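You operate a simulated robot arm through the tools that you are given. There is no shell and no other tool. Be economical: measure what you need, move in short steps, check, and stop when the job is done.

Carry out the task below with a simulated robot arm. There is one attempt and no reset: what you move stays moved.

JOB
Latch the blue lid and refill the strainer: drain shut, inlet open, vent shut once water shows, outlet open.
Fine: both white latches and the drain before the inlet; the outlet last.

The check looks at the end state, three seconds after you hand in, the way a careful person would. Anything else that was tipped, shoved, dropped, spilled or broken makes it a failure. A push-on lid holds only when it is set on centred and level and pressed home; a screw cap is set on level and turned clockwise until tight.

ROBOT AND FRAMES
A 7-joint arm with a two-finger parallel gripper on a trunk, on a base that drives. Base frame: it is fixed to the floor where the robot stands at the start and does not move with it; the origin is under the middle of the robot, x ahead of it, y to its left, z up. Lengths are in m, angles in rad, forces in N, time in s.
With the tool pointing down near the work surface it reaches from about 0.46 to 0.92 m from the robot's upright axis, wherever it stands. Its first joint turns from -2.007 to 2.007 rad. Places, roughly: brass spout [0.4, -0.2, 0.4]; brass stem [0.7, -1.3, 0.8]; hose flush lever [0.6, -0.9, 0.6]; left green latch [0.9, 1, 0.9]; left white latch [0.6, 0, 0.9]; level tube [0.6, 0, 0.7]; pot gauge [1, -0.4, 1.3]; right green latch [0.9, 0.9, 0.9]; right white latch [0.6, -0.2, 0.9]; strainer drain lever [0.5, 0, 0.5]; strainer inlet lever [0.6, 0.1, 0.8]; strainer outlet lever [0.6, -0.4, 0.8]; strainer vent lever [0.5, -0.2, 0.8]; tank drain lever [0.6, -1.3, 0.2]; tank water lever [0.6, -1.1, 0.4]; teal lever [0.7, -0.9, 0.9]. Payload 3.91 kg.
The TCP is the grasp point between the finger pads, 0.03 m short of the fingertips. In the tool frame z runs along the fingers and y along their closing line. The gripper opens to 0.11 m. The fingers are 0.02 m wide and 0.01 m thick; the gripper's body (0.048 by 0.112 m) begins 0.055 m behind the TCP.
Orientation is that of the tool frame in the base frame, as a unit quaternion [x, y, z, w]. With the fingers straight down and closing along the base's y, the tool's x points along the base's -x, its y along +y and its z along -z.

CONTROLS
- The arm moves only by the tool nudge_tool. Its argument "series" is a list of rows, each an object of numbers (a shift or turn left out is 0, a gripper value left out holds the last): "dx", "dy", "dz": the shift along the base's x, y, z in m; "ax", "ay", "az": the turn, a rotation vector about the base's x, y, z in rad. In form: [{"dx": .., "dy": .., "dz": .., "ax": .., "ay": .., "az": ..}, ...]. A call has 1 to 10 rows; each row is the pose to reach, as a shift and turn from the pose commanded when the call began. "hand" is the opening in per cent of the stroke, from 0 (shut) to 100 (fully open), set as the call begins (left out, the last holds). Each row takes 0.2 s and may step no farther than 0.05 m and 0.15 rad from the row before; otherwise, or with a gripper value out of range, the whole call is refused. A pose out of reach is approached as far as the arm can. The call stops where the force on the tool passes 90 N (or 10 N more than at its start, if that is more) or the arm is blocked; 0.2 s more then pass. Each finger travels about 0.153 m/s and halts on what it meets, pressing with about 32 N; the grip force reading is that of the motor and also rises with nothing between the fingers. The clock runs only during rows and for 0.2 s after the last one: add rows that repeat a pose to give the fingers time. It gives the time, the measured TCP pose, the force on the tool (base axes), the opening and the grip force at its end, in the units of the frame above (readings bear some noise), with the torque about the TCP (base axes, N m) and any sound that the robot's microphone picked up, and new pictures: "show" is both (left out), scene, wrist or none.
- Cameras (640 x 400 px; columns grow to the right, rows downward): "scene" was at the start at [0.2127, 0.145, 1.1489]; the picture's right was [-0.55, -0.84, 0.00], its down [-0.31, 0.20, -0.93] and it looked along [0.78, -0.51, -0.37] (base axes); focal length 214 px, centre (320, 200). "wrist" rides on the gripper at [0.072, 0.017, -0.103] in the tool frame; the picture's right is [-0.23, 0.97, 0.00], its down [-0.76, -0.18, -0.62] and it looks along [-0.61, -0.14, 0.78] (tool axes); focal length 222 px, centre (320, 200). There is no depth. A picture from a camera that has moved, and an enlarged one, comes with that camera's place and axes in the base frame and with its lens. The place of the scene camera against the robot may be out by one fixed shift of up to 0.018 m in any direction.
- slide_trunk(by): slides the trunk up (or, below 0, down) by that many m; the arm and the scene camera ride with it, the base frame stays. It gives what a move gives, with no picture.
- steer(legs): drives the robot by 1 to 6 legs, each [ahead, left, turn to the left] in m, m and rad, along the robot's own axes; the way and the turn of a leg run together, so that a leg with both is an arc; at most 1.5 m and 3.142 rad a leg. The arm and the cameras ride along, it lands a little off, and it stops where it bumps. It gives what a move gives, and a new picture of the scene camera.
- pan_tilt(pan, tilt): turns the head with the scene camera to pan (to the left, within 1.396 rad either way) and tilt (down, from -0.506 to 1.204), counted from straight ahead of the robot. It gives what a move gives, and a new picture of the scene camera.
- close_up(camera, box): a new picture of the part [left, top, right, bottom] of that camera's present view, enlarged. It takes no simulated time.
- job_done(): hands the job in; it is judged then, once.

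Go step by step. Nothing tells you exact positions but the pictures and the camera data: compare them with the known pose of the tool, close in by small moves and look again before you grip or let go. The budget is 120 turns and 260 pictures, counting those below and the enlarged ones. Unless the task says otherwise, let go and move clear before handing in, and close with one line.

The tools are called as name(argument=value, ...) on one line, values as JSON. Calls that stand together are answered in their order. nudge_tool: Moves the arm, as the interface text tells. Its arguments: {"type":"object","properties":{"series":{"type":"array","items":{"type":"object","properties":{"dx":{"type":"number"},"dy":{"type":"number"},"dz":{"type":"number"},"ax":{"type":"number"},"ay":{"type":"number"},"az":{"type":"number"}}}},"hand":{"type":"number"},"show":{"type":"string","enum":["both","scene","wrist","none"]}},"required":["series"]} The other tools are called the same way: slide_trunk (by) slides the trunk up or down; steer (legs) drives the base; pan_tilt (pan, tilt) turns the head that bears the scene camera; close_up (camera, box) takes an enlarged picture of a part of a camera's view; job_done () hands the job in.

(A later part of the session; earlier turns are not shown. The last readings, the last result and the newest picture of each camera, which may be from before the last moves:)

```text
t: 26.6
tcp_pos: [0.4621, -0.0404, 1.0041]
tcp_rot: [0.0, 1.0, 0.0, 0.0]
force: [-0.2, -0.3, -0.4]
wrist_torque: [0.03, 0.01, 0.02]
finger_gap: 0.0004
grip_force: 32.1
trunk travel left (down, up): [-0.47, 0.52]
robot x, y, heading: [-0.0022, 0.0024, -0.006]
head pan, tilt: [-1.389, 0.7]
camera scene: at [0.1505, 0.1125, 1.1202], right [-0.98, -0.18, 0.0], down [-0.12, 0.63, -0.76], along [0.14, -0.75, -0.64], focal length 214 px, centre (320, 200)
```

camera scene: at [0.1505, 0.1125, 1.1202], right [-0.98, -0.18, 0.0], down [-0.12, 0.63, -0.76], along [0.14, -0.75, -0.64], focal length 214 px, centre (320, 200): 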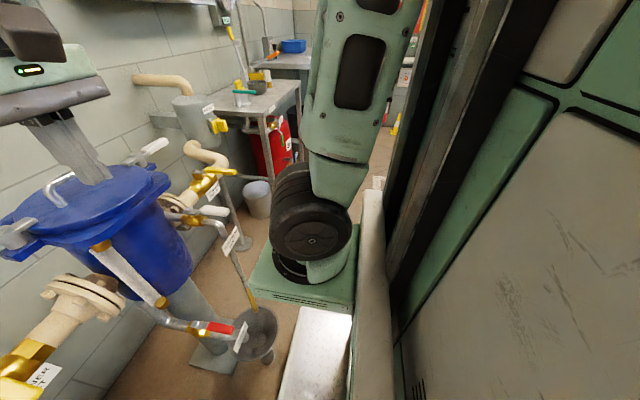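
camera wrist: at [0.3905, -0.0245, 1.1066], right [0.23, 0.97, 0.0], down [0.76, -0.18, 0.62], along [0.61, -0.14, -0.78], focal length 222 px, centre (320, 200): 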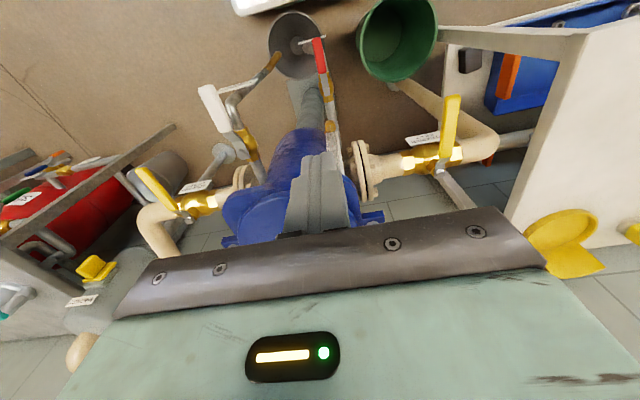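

Open floor behind. This angle shows the drain nicely; I'll zoom on it, then back up.

close_up(camera="scene", box=[120, 220, 320, 380])

close_up(camera="scene", box=[120, 150, 280, 250])

steer(legs=[[-0.2, 0, 0]])

slide_trunk(by=-0.3)

pan_tilt(pan=-0.3, tilt=0.5)

```text
2.50 times, centred on (220, 300) of scene
camera zoom: at [0.1505, 0.1125, 1.1202], right [-0.98, -0.18, 0.0], down [-0.12, 0.63, -0.76], along [0.14, -0.75, -0.64], focal length 536 px, centre (570, -50)
```

zoom: 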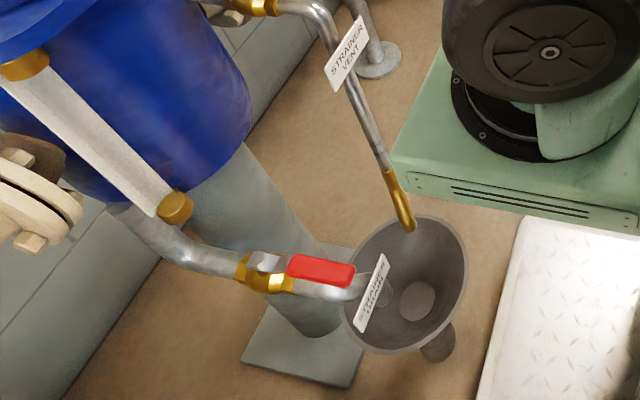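

```text
4.00 times, centred on (200, 200) of scene
camera zoom: at [0.1505, 0.1125, 1.1202], right [-0.98, -0.18, 0.0], down [-0.12, 0.63, -0.76], along [0.14, -0.75, -0.64], focal length 858 px, centre (800, 200)
```

zoom: 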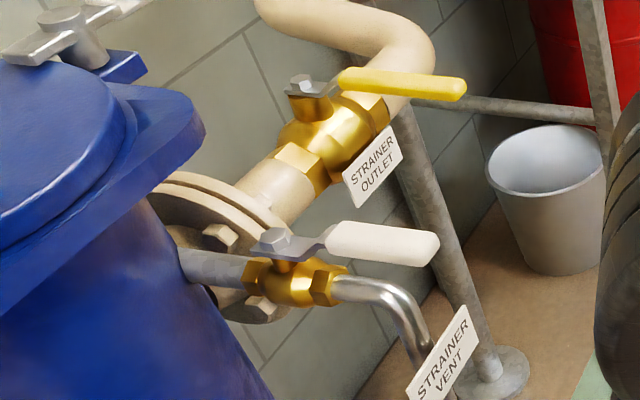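

```text
t: 28.1
tcp_pos: [0.2667, -0.0415, 1.0038]
tcp_rot: [0.001, 1.0, -0.001, -0.001]
force: [0.4, 0.2, -0.4]
wrist_torque: [0.01, 0.0, 0.03]
finger_gap: 0.0
grip_force: 31.9
trunk travel left (down, up): [-0.47, 0.52]
robot x, y, heading: [-0.196, 0.0, -0.001]
head pan, tilt: [-1.389, 0.7]
camera scene: at [-0.0454, 0.1123, 1.1202], right [-0.98, -0.18, 0.0], down [-0.11, 0.63, -0.76], along [0.14, -0.75, -0.64], focal length 214 px, centre (320, 200)
```

scene: 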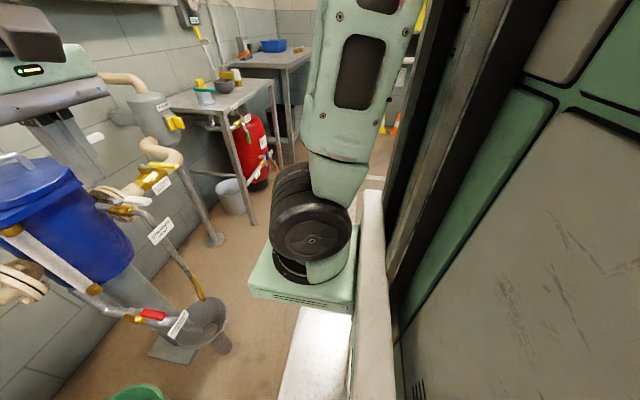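

```text
t: 31.1
tcp_pos: [0.2671, -0.0423, 0.7049]
tcp_rot: [0.0, 1.0, 0.0, 0.0]
force: [-0.9, -0.3, 0.1]
wrist_torque: [-0.01, 0.03, 0.0]
finger_gap: 0.0001
grip_force: 32.2
trunk travel left (down, up): [-0.17, 0.82]
robot x, y, heading: [-0.1977, 0.0026, -0.003]
head pan, tilt: [-1.389, 0.7]
```

```text
t: 32.5
tcp_pos: [0.2664, -0.0416, 0.7045]
tcp_rot: [0.0, 1.0, 0.0, 0.0]
force: [-0.8, 0.5, 0.3]
wrist_torque: [-0.03, -0.01, -0.02]
finger_gap: 0.0001
grip_force: 31.9
trunk travel left (down, up): [-0.17, 0.82]
robot x, y, heading: [-0.1971, 0.0028, 0.002]
head pan, tilt: [-0.3, 0.499]
camera scene: at [0.0263, 0.1688, 0.8379], right [-0.3, -0.95, 0.0], down [-0.46, 0.14, -0.88], along [0.84, -0.26, -0.48], focal length 214 px, centre (320, 200)
```

scene: 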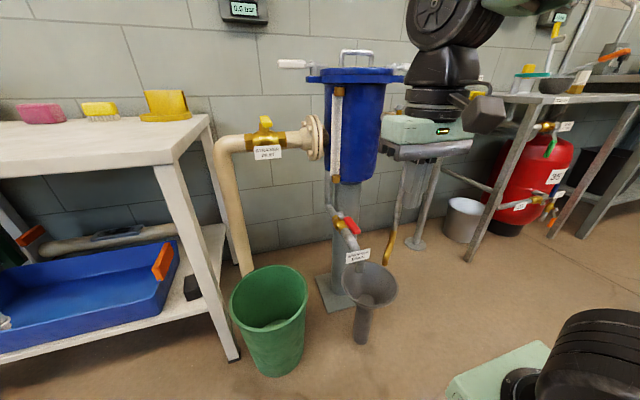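

close_up(camera="scene", box=[300, 180, 420, 280])

nudge_tool(series=[{"dx": 0.03, "ay": -0.13}, {"dx": 0.06, "ay": -0.26, "dz": -0.01}, {"dx": 0.08, "ay": -0.39, "dz": -0.02}, {"dx": 0.08, "ay": -0.52, "dz": -0.02}, {"dx": 0.08, "ay": -0.65, "dz": -0.02}, {"dx": 0.08, "ay": -0.785, "dz": -0.02}])

```text
4.00 times, centred on (360, 230) of scene
camera zoom: at [0.0263, 0.1688, 0.8379], right [-0.3, -0.95, 0.0], down [-0.46, 0.14, -0.88], along [0.84, -0.26, -0.48], focal length 858 px, centre (160, 80)
```

zoom: 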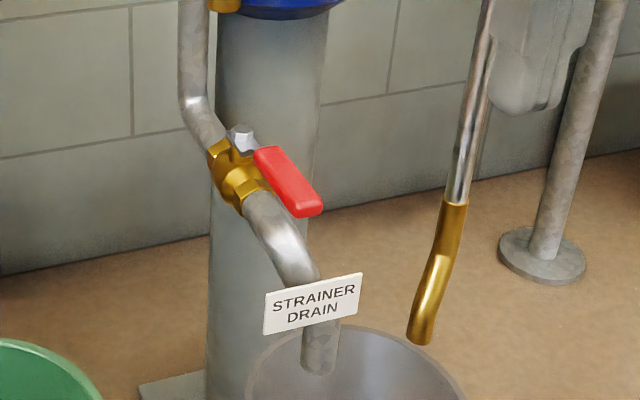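

```text
t: 33.9
tcp_pos: [0.3734, -0.0448, 0.659]
tcp_rot: [0.001, 0.924, 0.001, 0.383]
force: [-0.1, 0.4, -0.1]
wrist_torque: [0.04, -0.03, 0.03]
finger_gap: 0.0
grip_force: 32.0
out of reach, approached as far as the arm can: row 4, 5, 6
trunk travel left (down, up): [-0.17, 0.82]
robot x, y, heading: [-0.1949, -0.0006, -0.001]
head pan, tilt: [-0.3, 0.499]
camera scene: at [0.0264, 0.1688, 0.8379], right [-0.3, -0.95, 0.0], down [-0.46, 0.14, -0.88], along [0.84, -0.26, -0.48], focal length 214 px, centre (320, 200)
camera wrist: at [0.2494, -0.0295, 0.6795], right [0.16, 0.97, 0.16], down [0.1, -0.18, 0.98], along [0.98, -0.14, -0.12], focal length 222 px, centre (320, 200)
```

scene: 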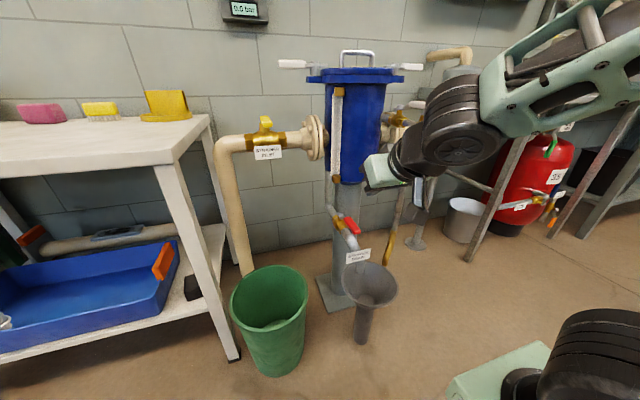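
wrist: 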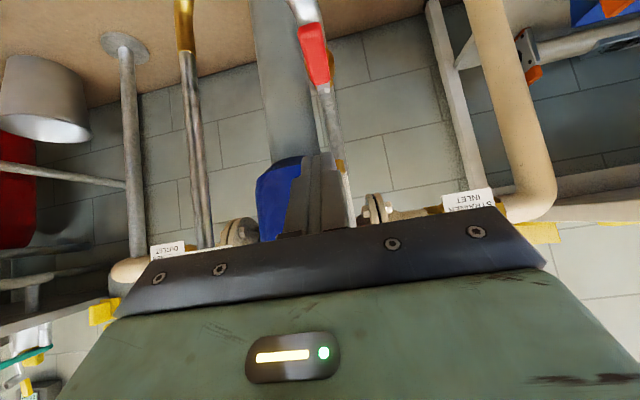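

Drain stem ≈ [0.51, -0.04, 0.51], handle running to tip ≈ [0.41, -0.038, 0.52]. I move the 45°-tilted tool in above the handle with a part-open hand.

nudge_tool(series=[{"dx": 0.04, "dz": -0.03}, {"dx": 0.06, "dz": -0.07}, {"dx": 0.075, "dy": 0.003, "dz": -0.11}, {"dx": 0.075, "dy": 0.003, "dz": -0.12}], hand=45)

close_up(camera="scene", box=[300, 160, 460, 280])

```text
t: 34.9
tcp_pos: [0.4488, -0.0441, 0.5372]
tcp_rot: [0.001, 0.924, 0.001, 0.383]
force: [-0.1, 1.0, 0.2]
wrist_torque: [0.0, 0.03, 0.02]
finger_gap: 0.0495
grip_force: 0.1
trunk travel left (down, up): [-0.17, 0.82]
robot x, y, heading: [-0.1949, -0.0004, -0.0]
head pan, tilt: [-0.3, 0.499]
camera scene: at [0.0263, 0.1688, 0.8379], right [-0.3, -0.95, 0.0], down [-0.46, 0.14, -0.88], along [0.84, -0.26, -0.48], focal length 214 px, centre (320, 200)
camera wrist: at [0.3244, -0.0276, 0.5584], right [0.16, 0.97, 0.16], down [0.1, -0.18, 0.98], along [0.98, -0.14, -0.12], focal length 222 px, centre (320, 200)
```

scene: 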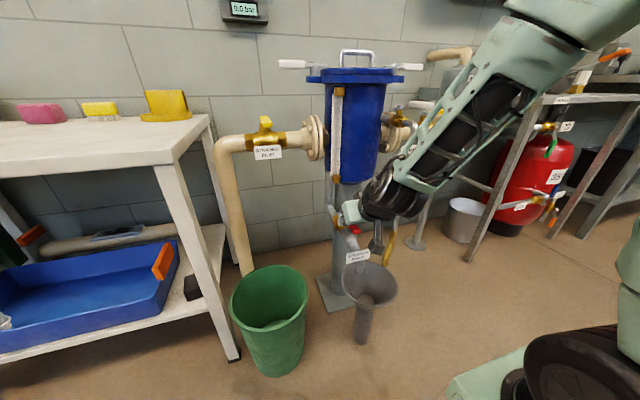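
wrist: 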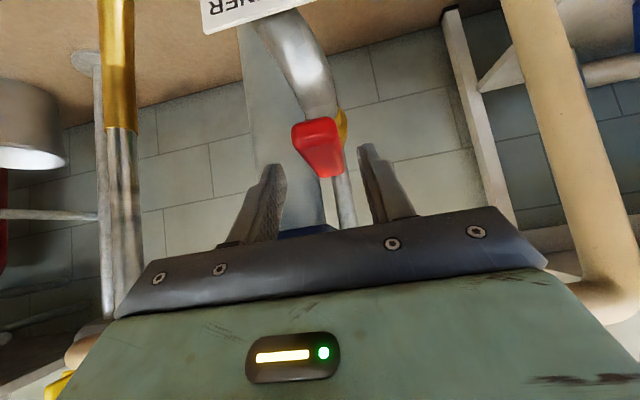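

```text
3.33 times, centred on (380, 220) of scene
camera zoom: at [0.0263, 0.1688, 0.8379], right [-0.3, -0.95, 0.0], down [-0.46, 0.14, -0.88], along [0.84, -0.26, -0.48], focal length 715 px, centre (120, 133)
```

zoom: 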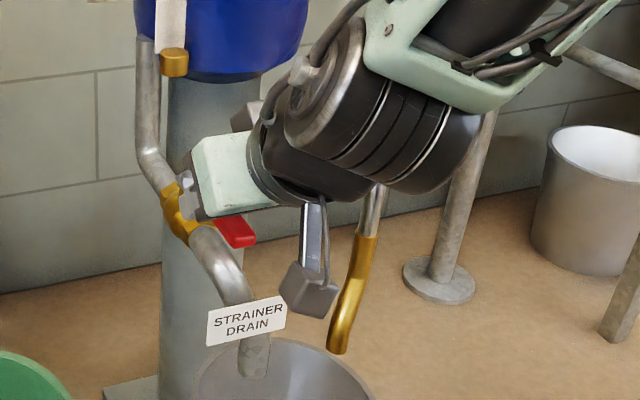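

The fingers are about to straddle the red handle; I lower 15 mm and centre it.

nudge_tool(series=[{"dx": -0.005, "dy": 0.006, "dz": 0.0}, {"dx": -0.008, "dy": 0.006, "dz": -0.016}, {"dx": -0.008, "dy": 0.006, "dz": -0.016}])

close_up(camera="wrist", box=[220, 80, 440, 240])

close_up(camera="scene", box=[300, 160, 460, 280])

```text
t: 35.7
tcp_pos: [0.4394, -0.0382, 0.5224]
tcp_rot: [0.001, 0.924, 0.001, 0.382]
force: [-0.5, 0.1, 0.4]
wrist_torque: [0.0, 0.0, -0.01]
finger_gap: 0.0498
grip_force: 0.1
trunk travel left (down, up): [-0.17, 0.82]
robot x, y, heading: [-0.1979, -0.0011, -0.002]
head pan, tilt: [-0.3, 0.499]
camera scene: at [0.0264, 0.1688, 0.8379], right [-0.3, -0.95, 0.0], down [-0.46, 0.14, -0.88], along [0.84, -0.26, -0.48], focal length 214 px, centre (320, 200)
camera wrist: at [0.3149, -0.0219, 0.5431], right [0.16, 0.97, 0.16], down [0.1, -0.18, 0.98], along [0.98, -0.14, -0.12], focal length 222 px, centre (320, 200)
```

scene: 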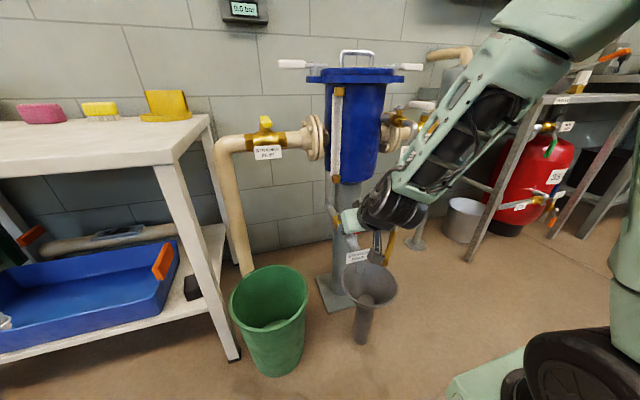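
wrist: 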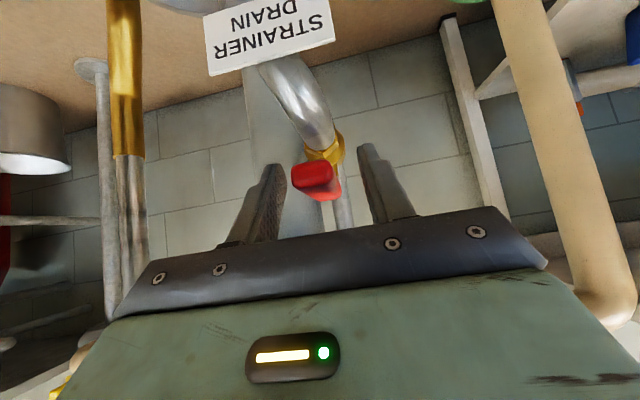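

```text
2.50 times, centred on (330, 160) of wrist
camera zoom: at [0.3149, -0.0219, 0.5431], right [0.16, 0.97, 0.16], down [0.1, -0.18, 0.98], along [0.98, -0.14, -0.12], focal length 555 px, centre (295, 300)
```

zoom: 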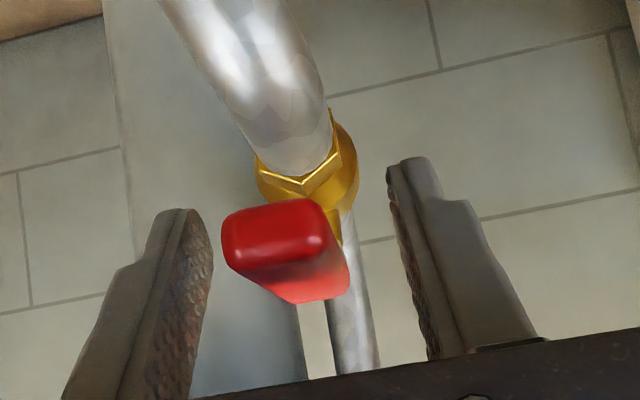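

```text
3.33 times, centred on (380, 220) of scene
camera zoom: at [0.0264, 0.1688, 0.8379], right [-0.3, -0.95, 0.0], down [-0.46, 0.14, -0.88], along [0.84, -0.26, -0.48], focal length 715 px, centre (120, 133)
```

zoom: 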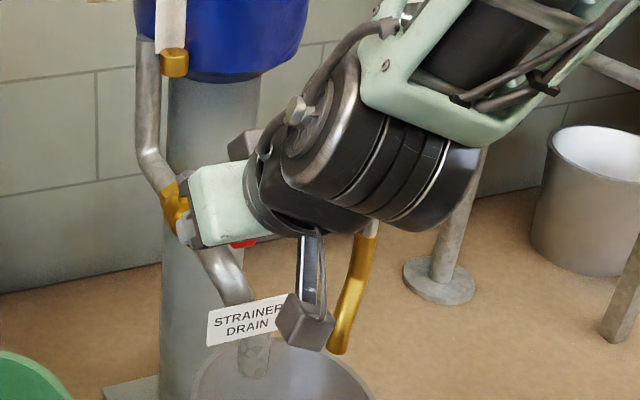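

Straddled. I'll test the swing toward +y (clockwise from above) gently.

nudge_tool(series=[{"dx": 0.001, "dy": 0.01, "az": -0.1}, {"dx": 0.002, "dy": 0.018, "az": -0.2}, {"dx": 0.004, "dy": 0.024, "az": -0.3}])

close_up(camera="wrist", box=[220, 80, 440, 240])

```text
t: 36.5
tcp_pos: [0.4422, -0.0142, 0.5214]
tcp_rot: [0.14, 0.913, -0.058, 0.378]
force: [0.6, 0.3, -0.3]
wrist_torque: [0.01, 0.0, -0.01]
finger_gap: 0.0495
grip_force: 0.1
trunk travel left (down, up): [-0.17, 0.82]
robot x, y, heading: [-0.199, 0.0002, -0.004]
head pan, tilt: [-0.3, 0.499]
camera scene: at [0.0264, 0.1688, 0.8379], right [-0.3, -0.95, 0.0], down [-0.46, 0.14, -0.88], along [0.84, -0.26, -0.48], focal length 214 px, centre (320, 200)
camera wrist: at [0.3288, 0.0382, 0.5423], right [0.44, 0.88, 0.16], down [0.04, -0.2, 0.98], along [0.9, -0.43, -0.12], focal length 222 px, centre (320, 200)
```

scene: 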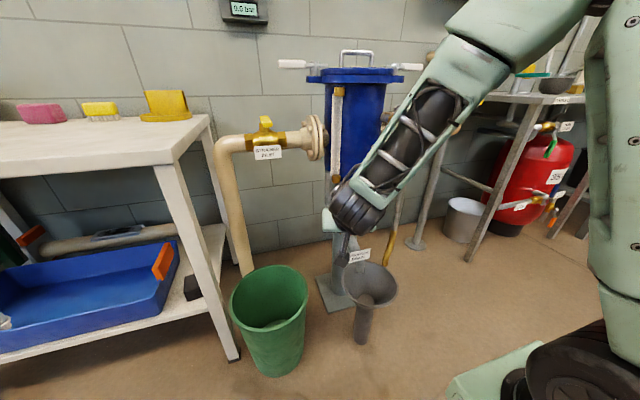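
wrist: 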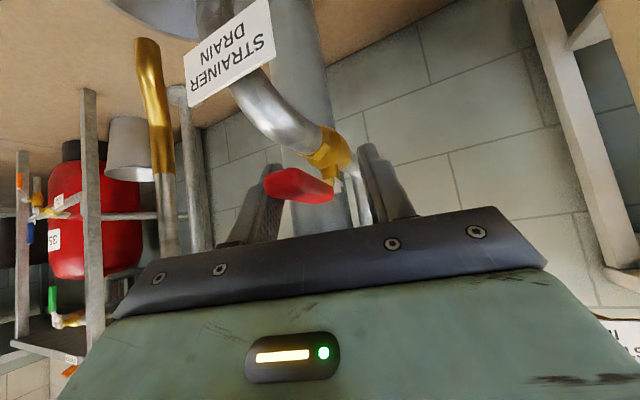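

```text
2.50 times, centred on (330, 160) of wrist
camera zoom: at [0.3288, 0.0382, 0.5423], right [0.44, 0.88, 0.16], down [0.04, -0.2, 0.98], along [0.9, -0.43, -0.12], focal length 555 px, centre (295, 300)
```

zoom: 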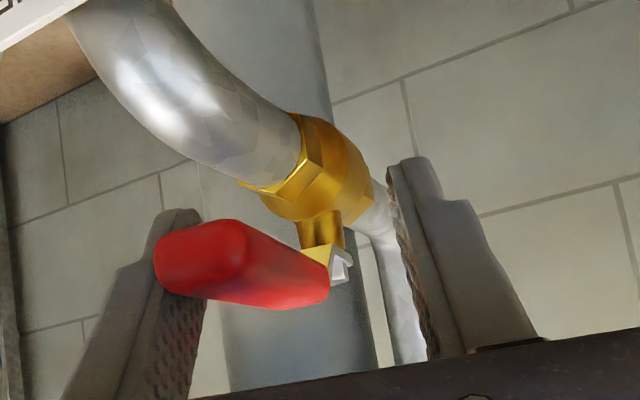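

nudge_tool(series=[{"dx": 0.001, "dy": 0.006}, {"dx": 0.002, "dy": 0.012}, {"dx": 0.003, "dy": 0.018}])

close_up(camera="wrist", box=[220, 80, 440, 240])

```text
t: 37.3
tcp_pos: [0.444, 0.0036, 0.5221]
tcp_rot: [0.139, 0.913, -0.057, 0.379]
force: [-0.8, -1.9, -1.1]
wrist_torque: [-0.01, 0.01, -0.04]
finger_gap: 0.0505
grip_force: 0.9
trunk travel left (down, up): [-0.17, 0.82]
robot x, y, heading: [-0.1967, 0.0034, 0.0]
head pan, tilt: [-0.3, 0.499]
camera scene: at [0.0264, 0.1688, 0.8379], right [-0.3, -0.95, 0.0], down [-0.46, 0.14, -0.88], along [0.84, -0.26, -0.48], focal length 214 px, centre (320, 200)
camera wrist: at [0.3316, 0.0554, 0.5425], right [0.44, 0.88, 0.16], down [0.04, -0.2, 0.98], along [0.9, -0.43, -0.12], focal length 222 px, centre (320, 200)
```

scene: 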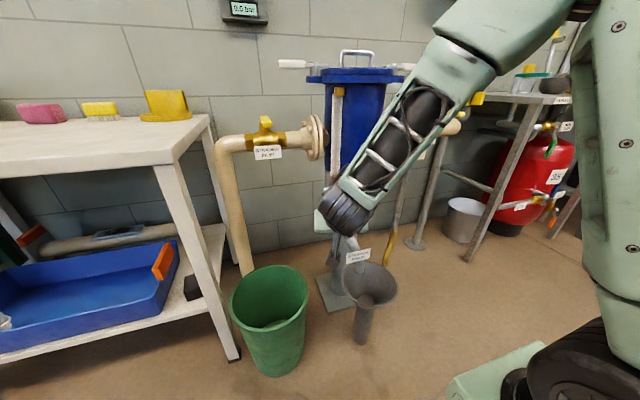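
wrist: 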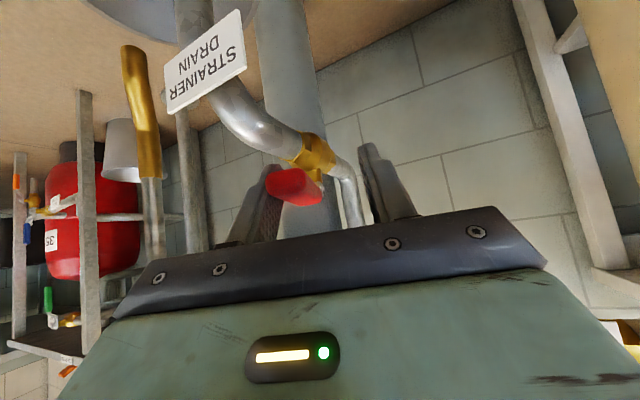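

```text
2.50 times, centred on (330, 160) of wrist
camera zoom: at [0.3316, 0.0554, 0.5425], right [0.44, 0.88, 0.16], down [0.04, -0.2, 0.98], along [0.9, -0.43, -0.12], focal length 555 px, centre (295, 300)
```

zoom: 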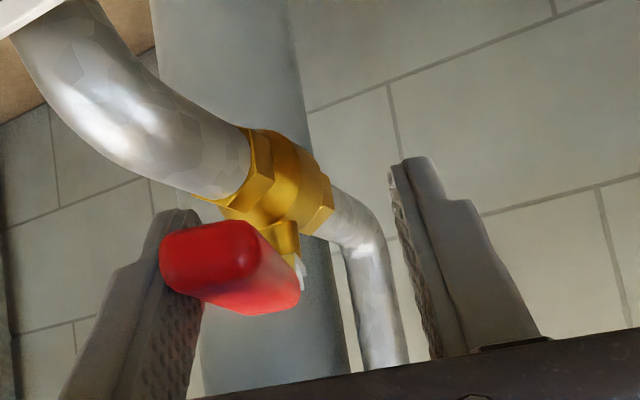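

The drain lever follows easily toward +y. I continue along the arc.

nudge_tool(series=[{"dx": 0.01, "dy": 0.004, "az": -0.15}, {"dx": 0.019, "dy": 0.014, "az": -0.3}, {"dx": 0.03, "dy": 0.023, "az": -0.45}, {"dx": 0.04, "dy": 0.033, "az": -0.45}, {"dx": 0.052, "dy": 0.041, "az": -0.45}])

close_up(camera="wrist", box=[220, 80, 440, 240])

```text
t: 38.5
tcp_pos: [0.4971, 0.0445, 0.5219]
tcp_rot: [0.339, 0.859, -0.14, 0.356]
force: [-3.1, 0.1, -2.9]
wrist_torque: [0.05, 0.04, -0.11]
finger_gap: 0.0509
grip_force: 1.2
trunk travel left (down, up): [-0.17, 0.82]
robot x, y, heading: [-0.1968, 0.002, -0.004]
head pan, tilt: [-0.3, 0.499]
camera scene: at [0.0264, 0.1688, 0.8379], right [-0.3, -0.95, 0.0], down [-0.46, 0.14, -0.88], along [0.84, -0.26, -0.48], focal length 214 px, centre (320, 200)
camera wrist: at [0.4178, 0.1421, 0.5436], right [0.78, 0.6, 0.16], down [-0.05, -0.2, 0.98], along [0.62, -0.77, -0.12], focal length 222 px, centre (320, 200)
```

scene: 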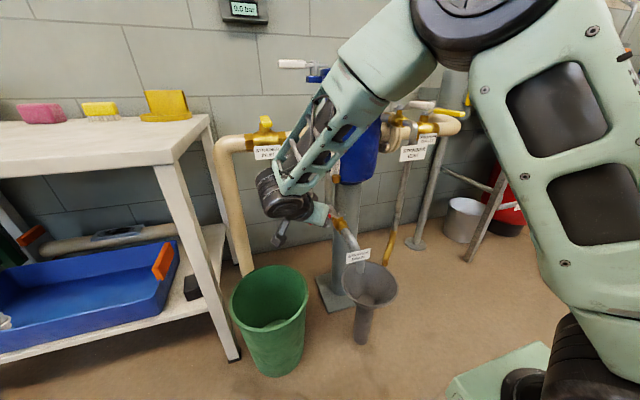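
wrist: 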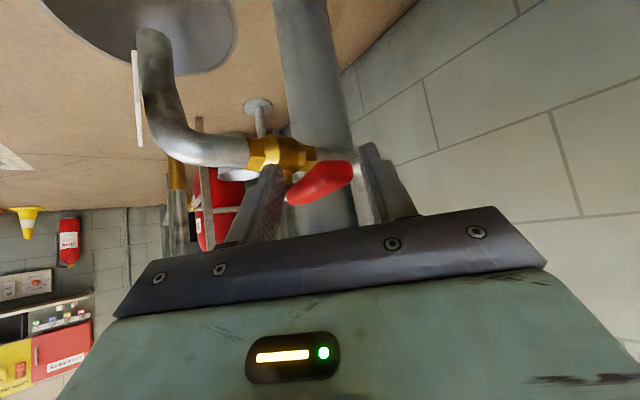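

```text
2.50 times, centred on (330, 160) of wrist
camera zoom: at [0.4178, 0.1421, 0.5436], right [0.78, 0.6, 0.16], down [-0.05, -0.2, 0.98], along [0.62, -0.77, -0.12], focal length 555 px, centre (295, 300)
```

zoom: 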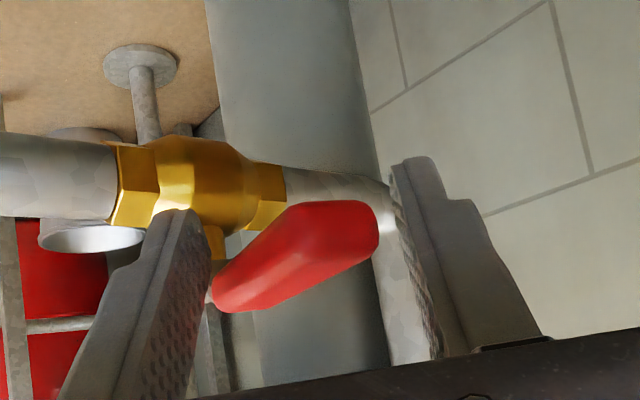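

Nearly there. I open the hand a bit (the far finger is close to the handle's end) and push on to the stop.

nudge_tool(series=[{"dx": 0.005, "dy": 0.005}, {"dx": 0.013, "dy": 0.012}, {"dx": 0.02, "dy": 0.014}, {"dx": 0.026, "dy": 0.016}], hand=70)

close_up(camera="wrist", box=[220, 80, 440, 240])

```text
t: 39.5
tcp_pos: [0.5211, 0.0604, 0.5212]
tcp_rot: [0.338, 0.86, -0.14, 0.355]
force: [-10.0, 0.2, -3.8]
wrist_torque: [0.12, 0.06, -0.5]
finger_gap: 0.0804
grip_force: 3.2
trunk travel left (down, up): [-0.17, 0.82]
robot x, y, heading: [-0.1966, 0.0001, -0.001]
head pan, tilt: [-0.3, 0.499]
camera scene: at [0.0262, 0.1689, 0.8379], right [-0.3, -0.95, 0.0], down [-0.46, 0.14, -0.88], along [0.84, -0.26, -0.48], focal length 214 px, centre (320, 200)
camera wrist: at [0.4433, 0.1572, 0.5423], right [0.78, 0.6, 0.16], down [-0.05, -0.2, 0.98], along [0.62, -0.77, -0.13], focal length 222 px, centre (320, 200)
```

scene: 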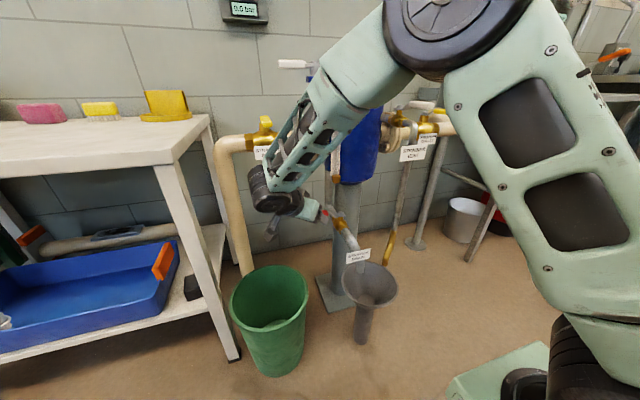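
wrist: 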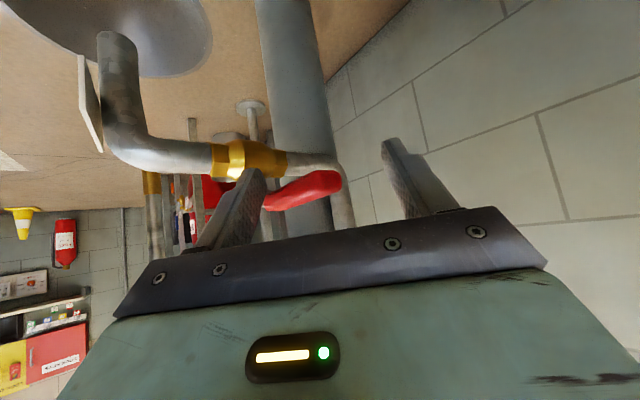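

```text
2.50 times, centred on (330, 160) of wrist
camera zoom: at [0.4433, 0.1572, 0.5423], right [0.78, 0.6, 0.16], down [-0.05, -0.2, 0.98], along [0.62, -0.77, -0.13], focal length 555 px, centre (295, 300)
```

zoom: 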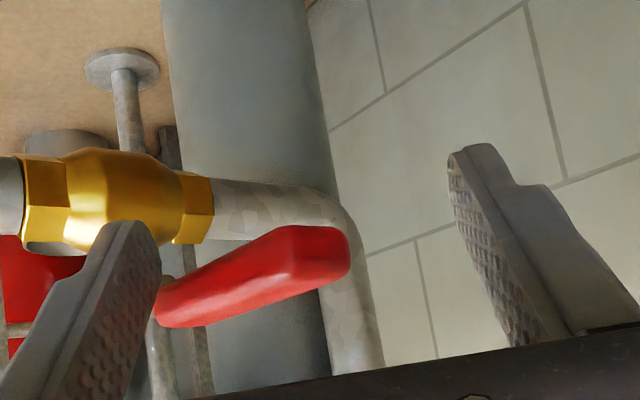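

nudge_tool(series=[{"dx": 0.005, "dy": 0.0}, {"dx": 0.01, "dy": 0.0}, {"dx": 0.014, "dy": 0.0}], show="none")

close_up(camera="scene", box=[290, 170, 410, 270])

```text
t: 40.3
tcp_pos: [0.5296, 0.0634, 0.5183]
tcp_rot: [0.341, 0.861, -0.141, 0.35]
force: [-62.5, 14.2, -20.6]
wrist_torque: [0.95, 0.01, -3.24]
finger_gap: 0.0927
grip_force: 16.0
trunk travel left (down, up): [-0.17, 0.82]
robot x, y, heading: [-0.1988, 0.0021, -0.0]
head pan, tilt: [-0.3, 0.499]
```

```text
4.00 times, centred on (350, 220) of scene
camera zoom: at [0.0254, 0.1692, 0.8377], right [-0.3, -0.95, 0.0], down [-0.46, 0.14, -0.88], along [0.84, -0.26, -0.48], focal length 858 px, centre (200, 120)
```

zoom: 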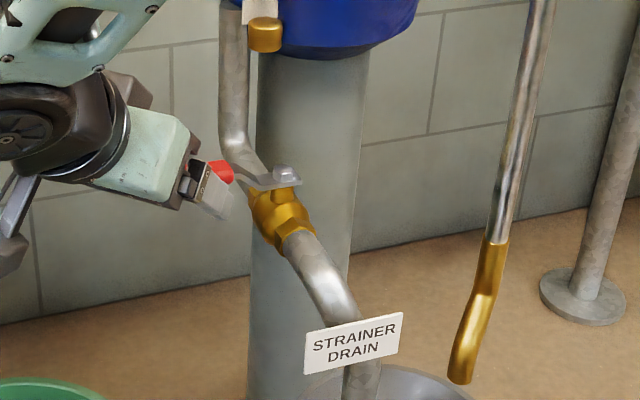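

The drain lever is at its stop, across the pipe: shut. I back out and view the inlet.

nudge_tool(series=[{"dx": -0.025, "dy": 0}, {"dx": -0.035, "dy": 0.01, "dz": 0.03}, {"dx": -0.07, "dy": 0.01, "dz": 0.06}, {"dx": -0.11, "dy": 0.0, "dz": 0.08}, {"dx": -0.15, "dy": -0.02, "dz": 0.1, "az": 0.15}, {"dx": -0.17, "dy": -0.04, "dz": 0.12, "az": 0.3}, {"dx": -0.17, "dy": -0.05, "dz": 0.14, "az": 0.45}, {"dx": -0.17, "dy": -0.05, "dz": 0.16, "az": 0.6}, {"dx": -0.17, "dy": -0.05, "dz": 0.18, "az": 0.75}])

close_up(camera="scene", box=[290, 170, 410, 270])

close_up(camera="scene", box=[200, 50, 440, 200])

```text
t: 42.3
tcp_pos: [0.3676, 0.0135, 0.7011]
tcp_rot: [0.0, 0.924, 0.001, 0.382]
force: [0.2, 0.1, 0.2]
wrist_torque: [0.02, -0.03, 0.01]
finger_gap: 0.0769
grip_force: 0.0
trunk travel left (down, up): [-0.17, 0.82]
robot x, y, heading: [-0.1959, -0.0007, -0.001]
head pan, tilt: [-0.3, 0.499]
camera scene: at [0.0263, 0.1689, 0.8379], right [-0.3, -0.95, 0.0], down [-0.46, 0.14, -0.88], along [0.84, -0.26, -0.48], focal length 214 px, centre (320, 200)
camera wrist: at [0.2439, 0.0292, 0.722], right [0.16, 0.97, 0.16], down [0.1, -0.18, 0.98], along [0.98, -0.14, -0.12], focal length 222 px, centre (320, 200)
```

scene: 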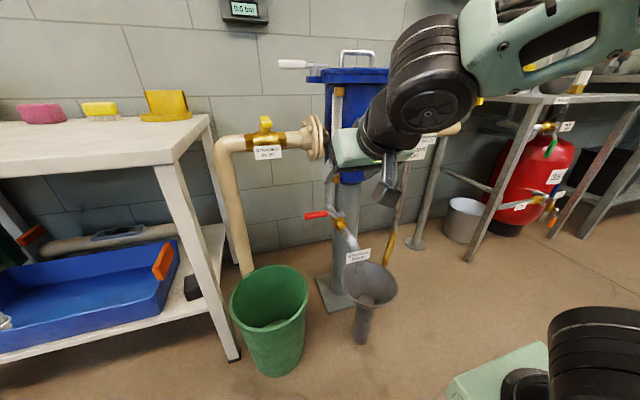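
wrist: 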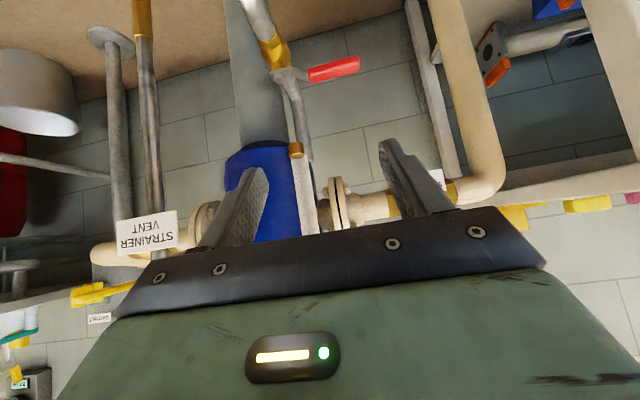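

```text
4.00 times, centred on (350, 220) of scene
camera zoom: at [0.0263, 0.1689, 0.8379], right [-0.3, -0.95, 0.0], down [-0.46, 0.14, -0.88], along [0.84, -0.26, -0.48], focal length 858 px, centre (200, 120)
```

zoom: 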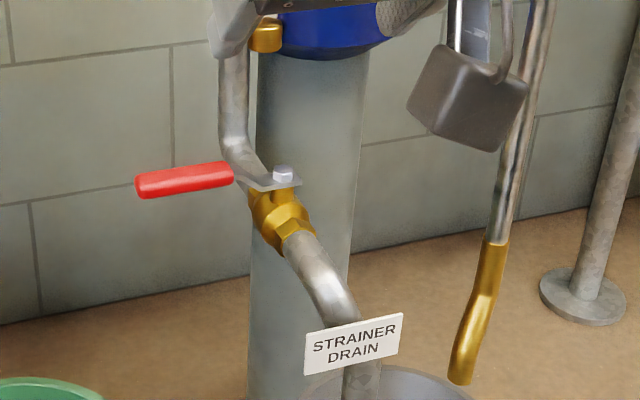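

```text
2.67 times, centred on (320, 125) of scene
camera zoom: at [0.0263, 0.1689, 0.8379], right [-0.3, -0.95, 0.0], down [-0.46, 0.14, -0.88], along [0.84, -0.26, -0.48], focal length 572 px, centre (320, 400)
```

zoom: 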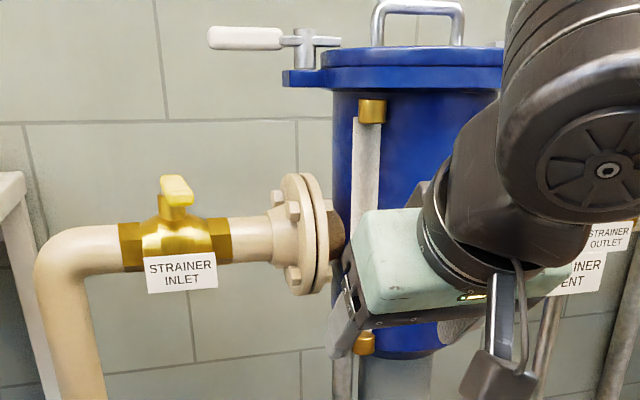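

Drain is shut. Now the inlet lever: stem ≈ [0.635, 0.14, 0.77], tip ≈ [0.52, 0.145, 0.77], lying across the pipe (closed). I raise the trunk a bit and approach with closed fingers.

slide_trunk(by=0.13)

nudge_tool(series=[{"dx": 0.01, "dy": 0.04}, {"dx": 0.03, "dy": 0.08}, {"dx": 0.06, "dy": 0.1}], hand=0)

close_up(camera="scene", box=[180, 110, 380, 250])

```text
t: 43.8
tcp_pos: [0.3674, 0.0124, 0.831]
tcp_rot: [0.001, 0.924, 0.0, 0.383]
force: [0.2, -0.1, -0.5]
wrist_torque: [-0.02, -0.04, -0.01]
finger_gap: 0.077
grip_force: 0.1
trunk travel left (down, up): [-0.3, 0.69]
robot x, y, heading: [-0.1946, -0.0004, -0.001]
head pan, tilt: [-0.3, 0.499]
```

```text
t: 44.6
tcp_pos: [0.427, 0.1129, 0.8293]
tcp_rot: [0.001, 0.924, 0.001, 0.383]
force: [0.4, 0.4, 0.2]
wrist_torque: [0.0, 0.01, -0.04]
finger_gap: 0.0
grip_force: 32.4
trunk travel left (down, up): [-0.3, 0.69]
robot x, y, heading: [-0.1934, 0.0023, 0.003]
head pan, tilt: [-0.3, 0.499]
camera scene: at [0.0263, 0.1687, 0.9679], right [-0.3, -0.95, 0.0], down [-0.46, 0.14, -0.88], along [0.84, -0.26, -0.48], focal length 214 px, centre (320, 200)
camera wrist: at [0.3031, 0.1302, 0.8496], right [0.16, 0.97, 0.16], down [0.1, -0.18, 0.98], along [0.98, -0.14, -0.12], focal length 222 px, centre (320, 200)
```

scene: 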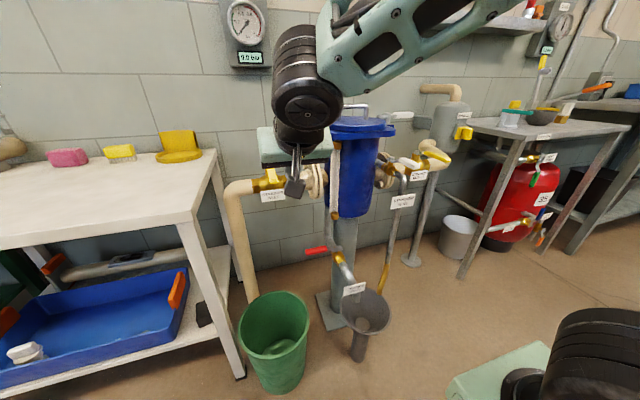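
wrist: 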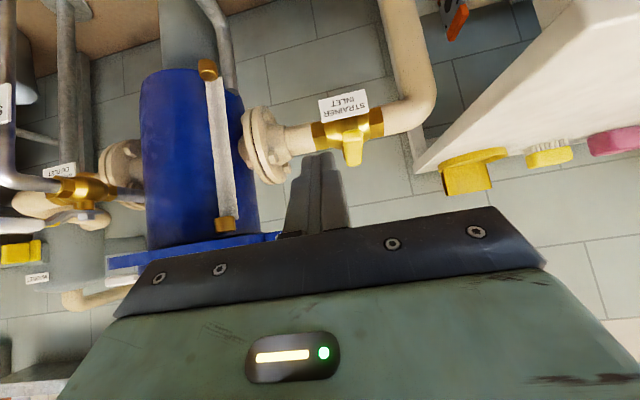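

```text
2.86 times, centred on (280, 180) of scene
camera zoom: at [0.0263, 0.1687, 0.9679], right [-0.3, -0.95, 0.0], down [-0.46, 0.14, -0.88], along [0.84, -0.26, -0.48], focal length 613 px, centre (434, 257)
```

zoom: 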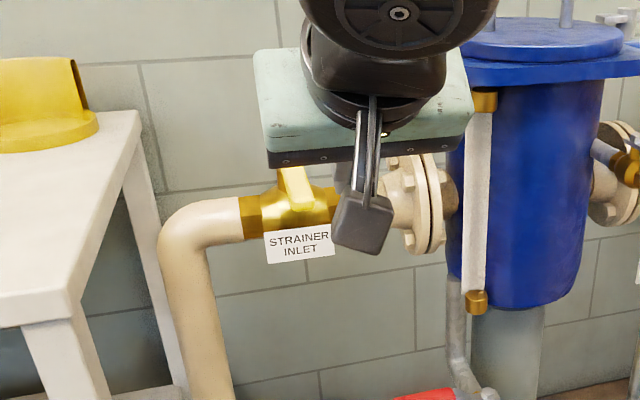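

nudge_tool(series=[{"dx": 0.04, "dy": -0.005, "dz": -0.01}, {"dx": 0.08, "dy": -0.01, "dz": -0.02}, {"dx": 0.11, "dy": -0.01, "dz": -0.035}, {"dx": 0.118, "dy": -0.009, "dz": -0.044}])

close_up(camera="wrist", box=[220, 40, 480, 230])

```text
t: 45.6
tcp_pos: [0.5452, 0.1044, 0.7854]
tcp_rot: [0.001, 0.924, 0.001, 0.383]
force: [0.4, 0.3, 0.6]
wrist_torque: [-0.01, 0.0, 0.02]
finger_gap: 0.0
grip_force: 31.8
trunk travel left (down, up): [-0.3, 0.69]
robot x, y, heading: [-0.1937, -0.0019, -0.003]
head pan, tilt: [-0.3, 0.499]
camera scene: at [0.0263, 0.1688, 0.9679], right [-0.3, -0.95, 0.0], down [-0.46, 0.14, -0.88], along [0.84, -0.26, -0.48], focal length 214 px, centre (320, 200)
camera wrist: at [0.4215, 0.1213, 0.8064], right [0.16, 0.97, 0.16], down [0.1, -0.18, 0.98], along [0.98, -0.14, -0.12], focal length 222 px, centre (320, 200)
```

scene: 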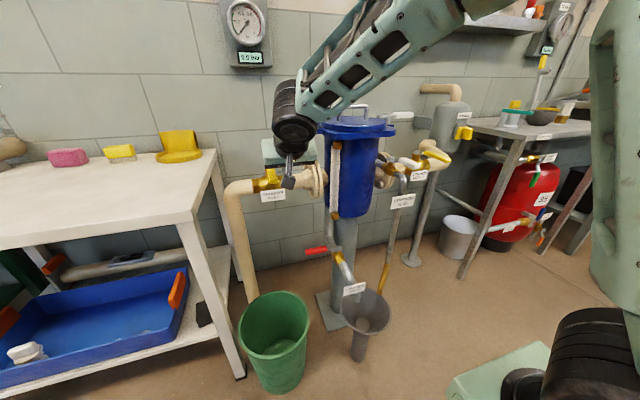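
wrist: 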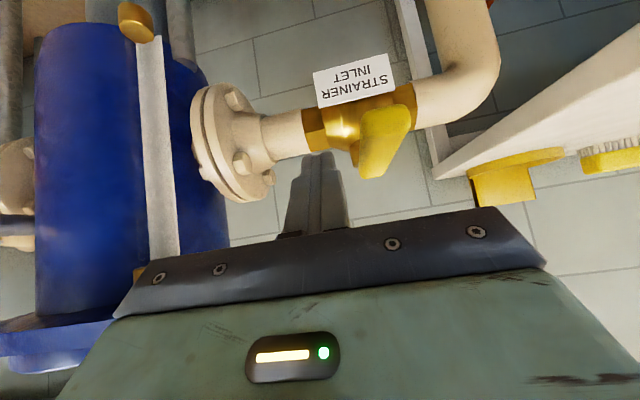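

```text
2.11 times, centred on (350, 135) of wrist
camera zoom: at [0.4215, 0.1213, 0.8064], right [0.16, 0.97, 0.16], down [0.1, -0.18, 0.98], along [0.98, -0.14, -0.12], focal length 468 px, centre (257, 337)
```

zoom: 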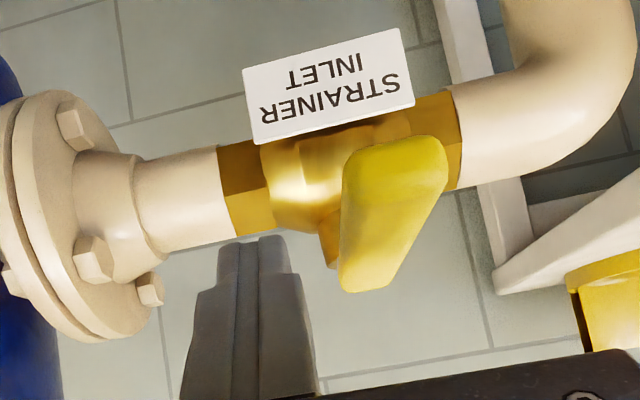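

The lever's height is ≈0.765, so I lower the fingertips ~20 mm and then push toward +y as a test.

nudge_tool(series=[{"dx": -0.005, "dz": -0.02}, {"dx": -0.005, "dy": 0.015, "dz": -0.022}, {"dx": -0.004, "dy": 0.025, "dz": -0.022}, {"dx": -0.002, "dy": 0.033, "dz": -0.022}])

close_up(camera="wrist", box=[220, 40, 480, 230])

```text
t: 46.6
tcp_pos: [0.5449, 0.1358, 0.7643]
tcp_rot: [0.0, 0.924, 0.001, 0.382]
force: [-0.6, -0.4, 0.4]
wrist_torque: [-0.02, -0.03, 0.05]
finger_gap: 0.0001
grip_force: 32.0
trunk travel left (down, up): [-0.3, 0.69]
robot x, y, heading: [-0.1942, 0.0043, -0.006]
head pan, tilt: [-0.3, 0.499]
camera scene: at [0.0264, 0.1688, 0.9679], right [-0.3, -0.95, 0.0], down [-0.46, 0.14, -0.88], along [0.84, -0.26, -0.48], focal length 214 px, centre (320, 200)
camera wrist: at [0.4203, 0.1531, 0.7854], right [0.16, 0.97, 0.16], down [0.1, -0.18, 0.98], along [0.98, -0.14, -0.12], focal length 222 px, centre (320, 200)
```

scene: 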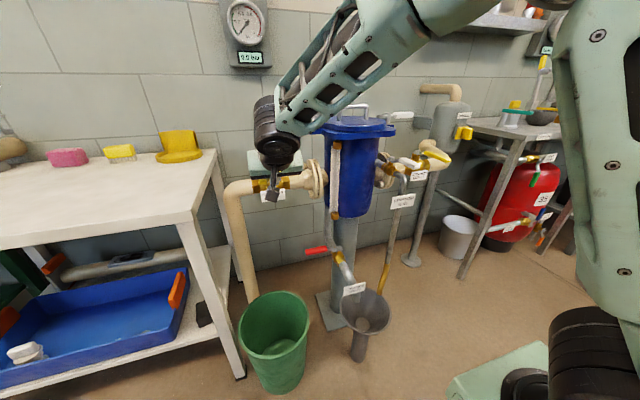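
wrist: 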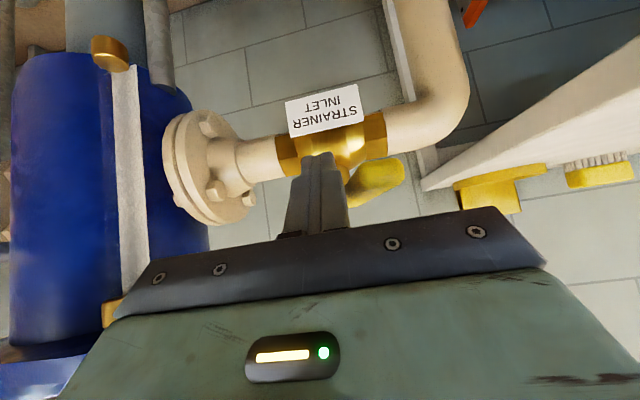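

```text
2.11 times, centred on (350, 135) of wrist
camera zoom: at [0.4203, 0.1531, 0.7854], right [0.16, 0.97, 0.16], down [0.1, -0.18, 0.98], along [0.98, -0.14, -0.12], focal length 468 px, centre (257, 337)
```

zoom: 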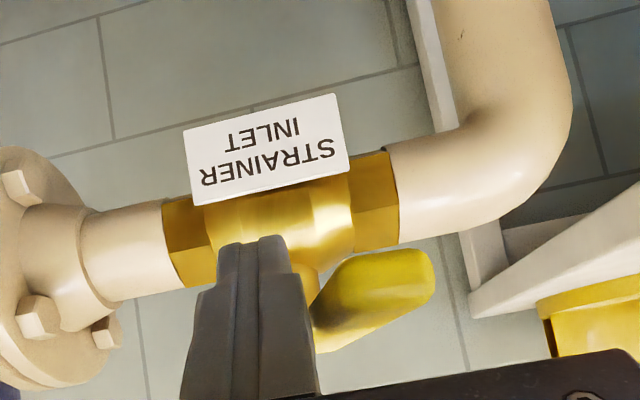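

It turns toward +y. I keep following the arc, slightly higher to clear the pipe.

nudge_tool(series=[{"dx": 0.002, "dy": 0.013, "dz": 0.003}, {"dx": 0.005, "dy": 0.026, "dz": 0.005}, {"dx": 0.01, "dy": 0.038, "dz": 0.008}, {"dx": 0.016, "dy": 0.05, "dz": 0.009}, {"dx": 0.024, "dy": 0.06, "dz": 0.009}, {"dx": 0.033, "dy": 0.07, "dz": 0.009}])

close_up(camera="wrist", box=[220, 40, 480, 230])

close_up(camera="scene", box=[200, 110, 440, 260])

```text
t: 48.0
tcp_pos: [0.5765, 0.2079, 0.7716]
tcp_rot: [0.001, 0.924, 0.001, 0.383]
force: [-0.3, -0.1, -0.3]
wrist_torque: [0.02, 0.02, 0.01]
finger_gap: 0.0002
grip_force: 31.6
trunk travel left (down, up): [-0.3, 0.69]
robot x, y, heading: [-0.1964, 0.0014, 0.001]
head pan, tilt: [-0.3, 0.499]
camera scene: at [0.0264, 0.1688, 0.968], right [-0.3, -0.95, 0.0], down [-0.46, 0.14, -0.88], along [0.84, -0.26, -0.48], focal length 214 px, centre (320, 200)
camera wrist: at [0.4531, 0.2239, 0.7931], right [0.16, 0.97, 0.16], down [0.1, -0.18, 0.98], along [0.98, -0.14, -0.12], focal length 222 px, centre (320, 200)
```

scene: 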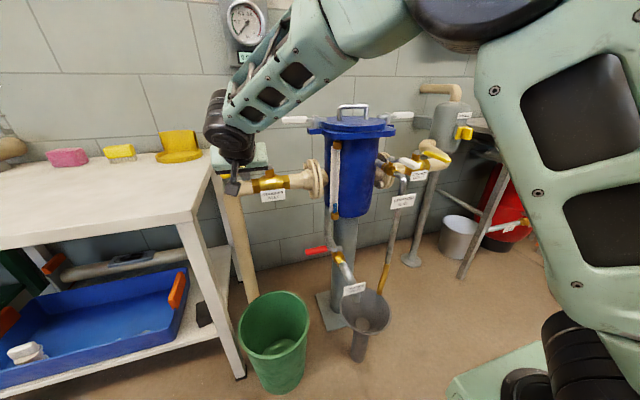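
wrist: 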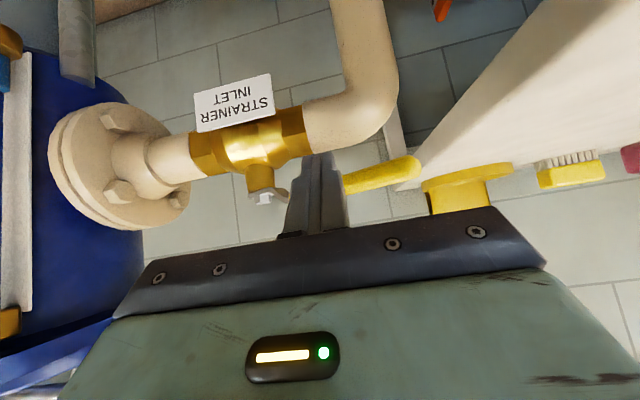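

```text
2.11 times, centred on (350, 135) of wrist
camera zoom: at [0.4531, 0.2239, 0.7931], right [0.16, 0.97, 0.16], down [0.1, -0.18, 0.98], along [0.98, -0.14, -0.12], focal length 468 px, centre (257, 337)
```

zoom: 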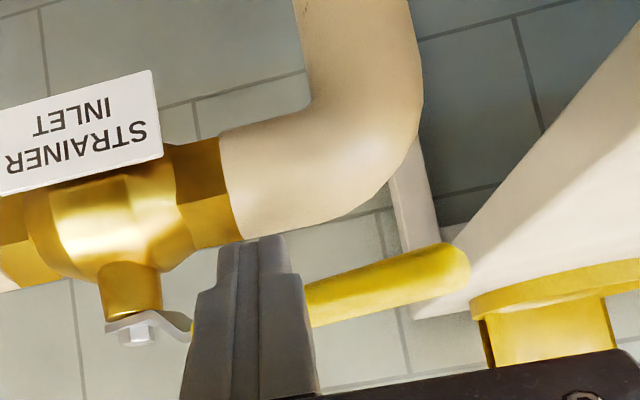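

```text
2.67 times, centred on (320, 185) of scene
camera zoom: at [0.0264, 0.1688, 0.968], right [-0.3, -0.95, 0.0], down [-0.46, 0.14, -0.88], along [0.84, -0.26, -0.48], focal length 572 px, centre (320, 240)
```

zoom: 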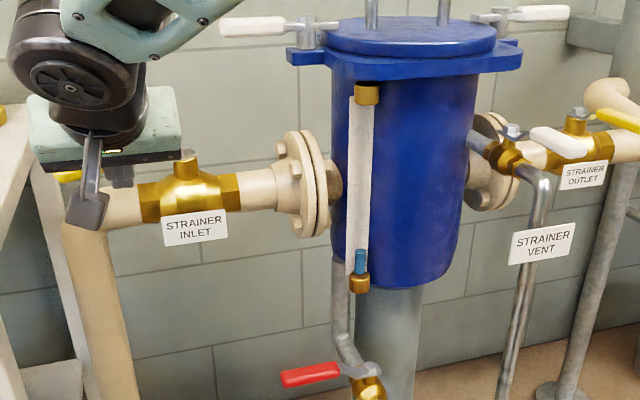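

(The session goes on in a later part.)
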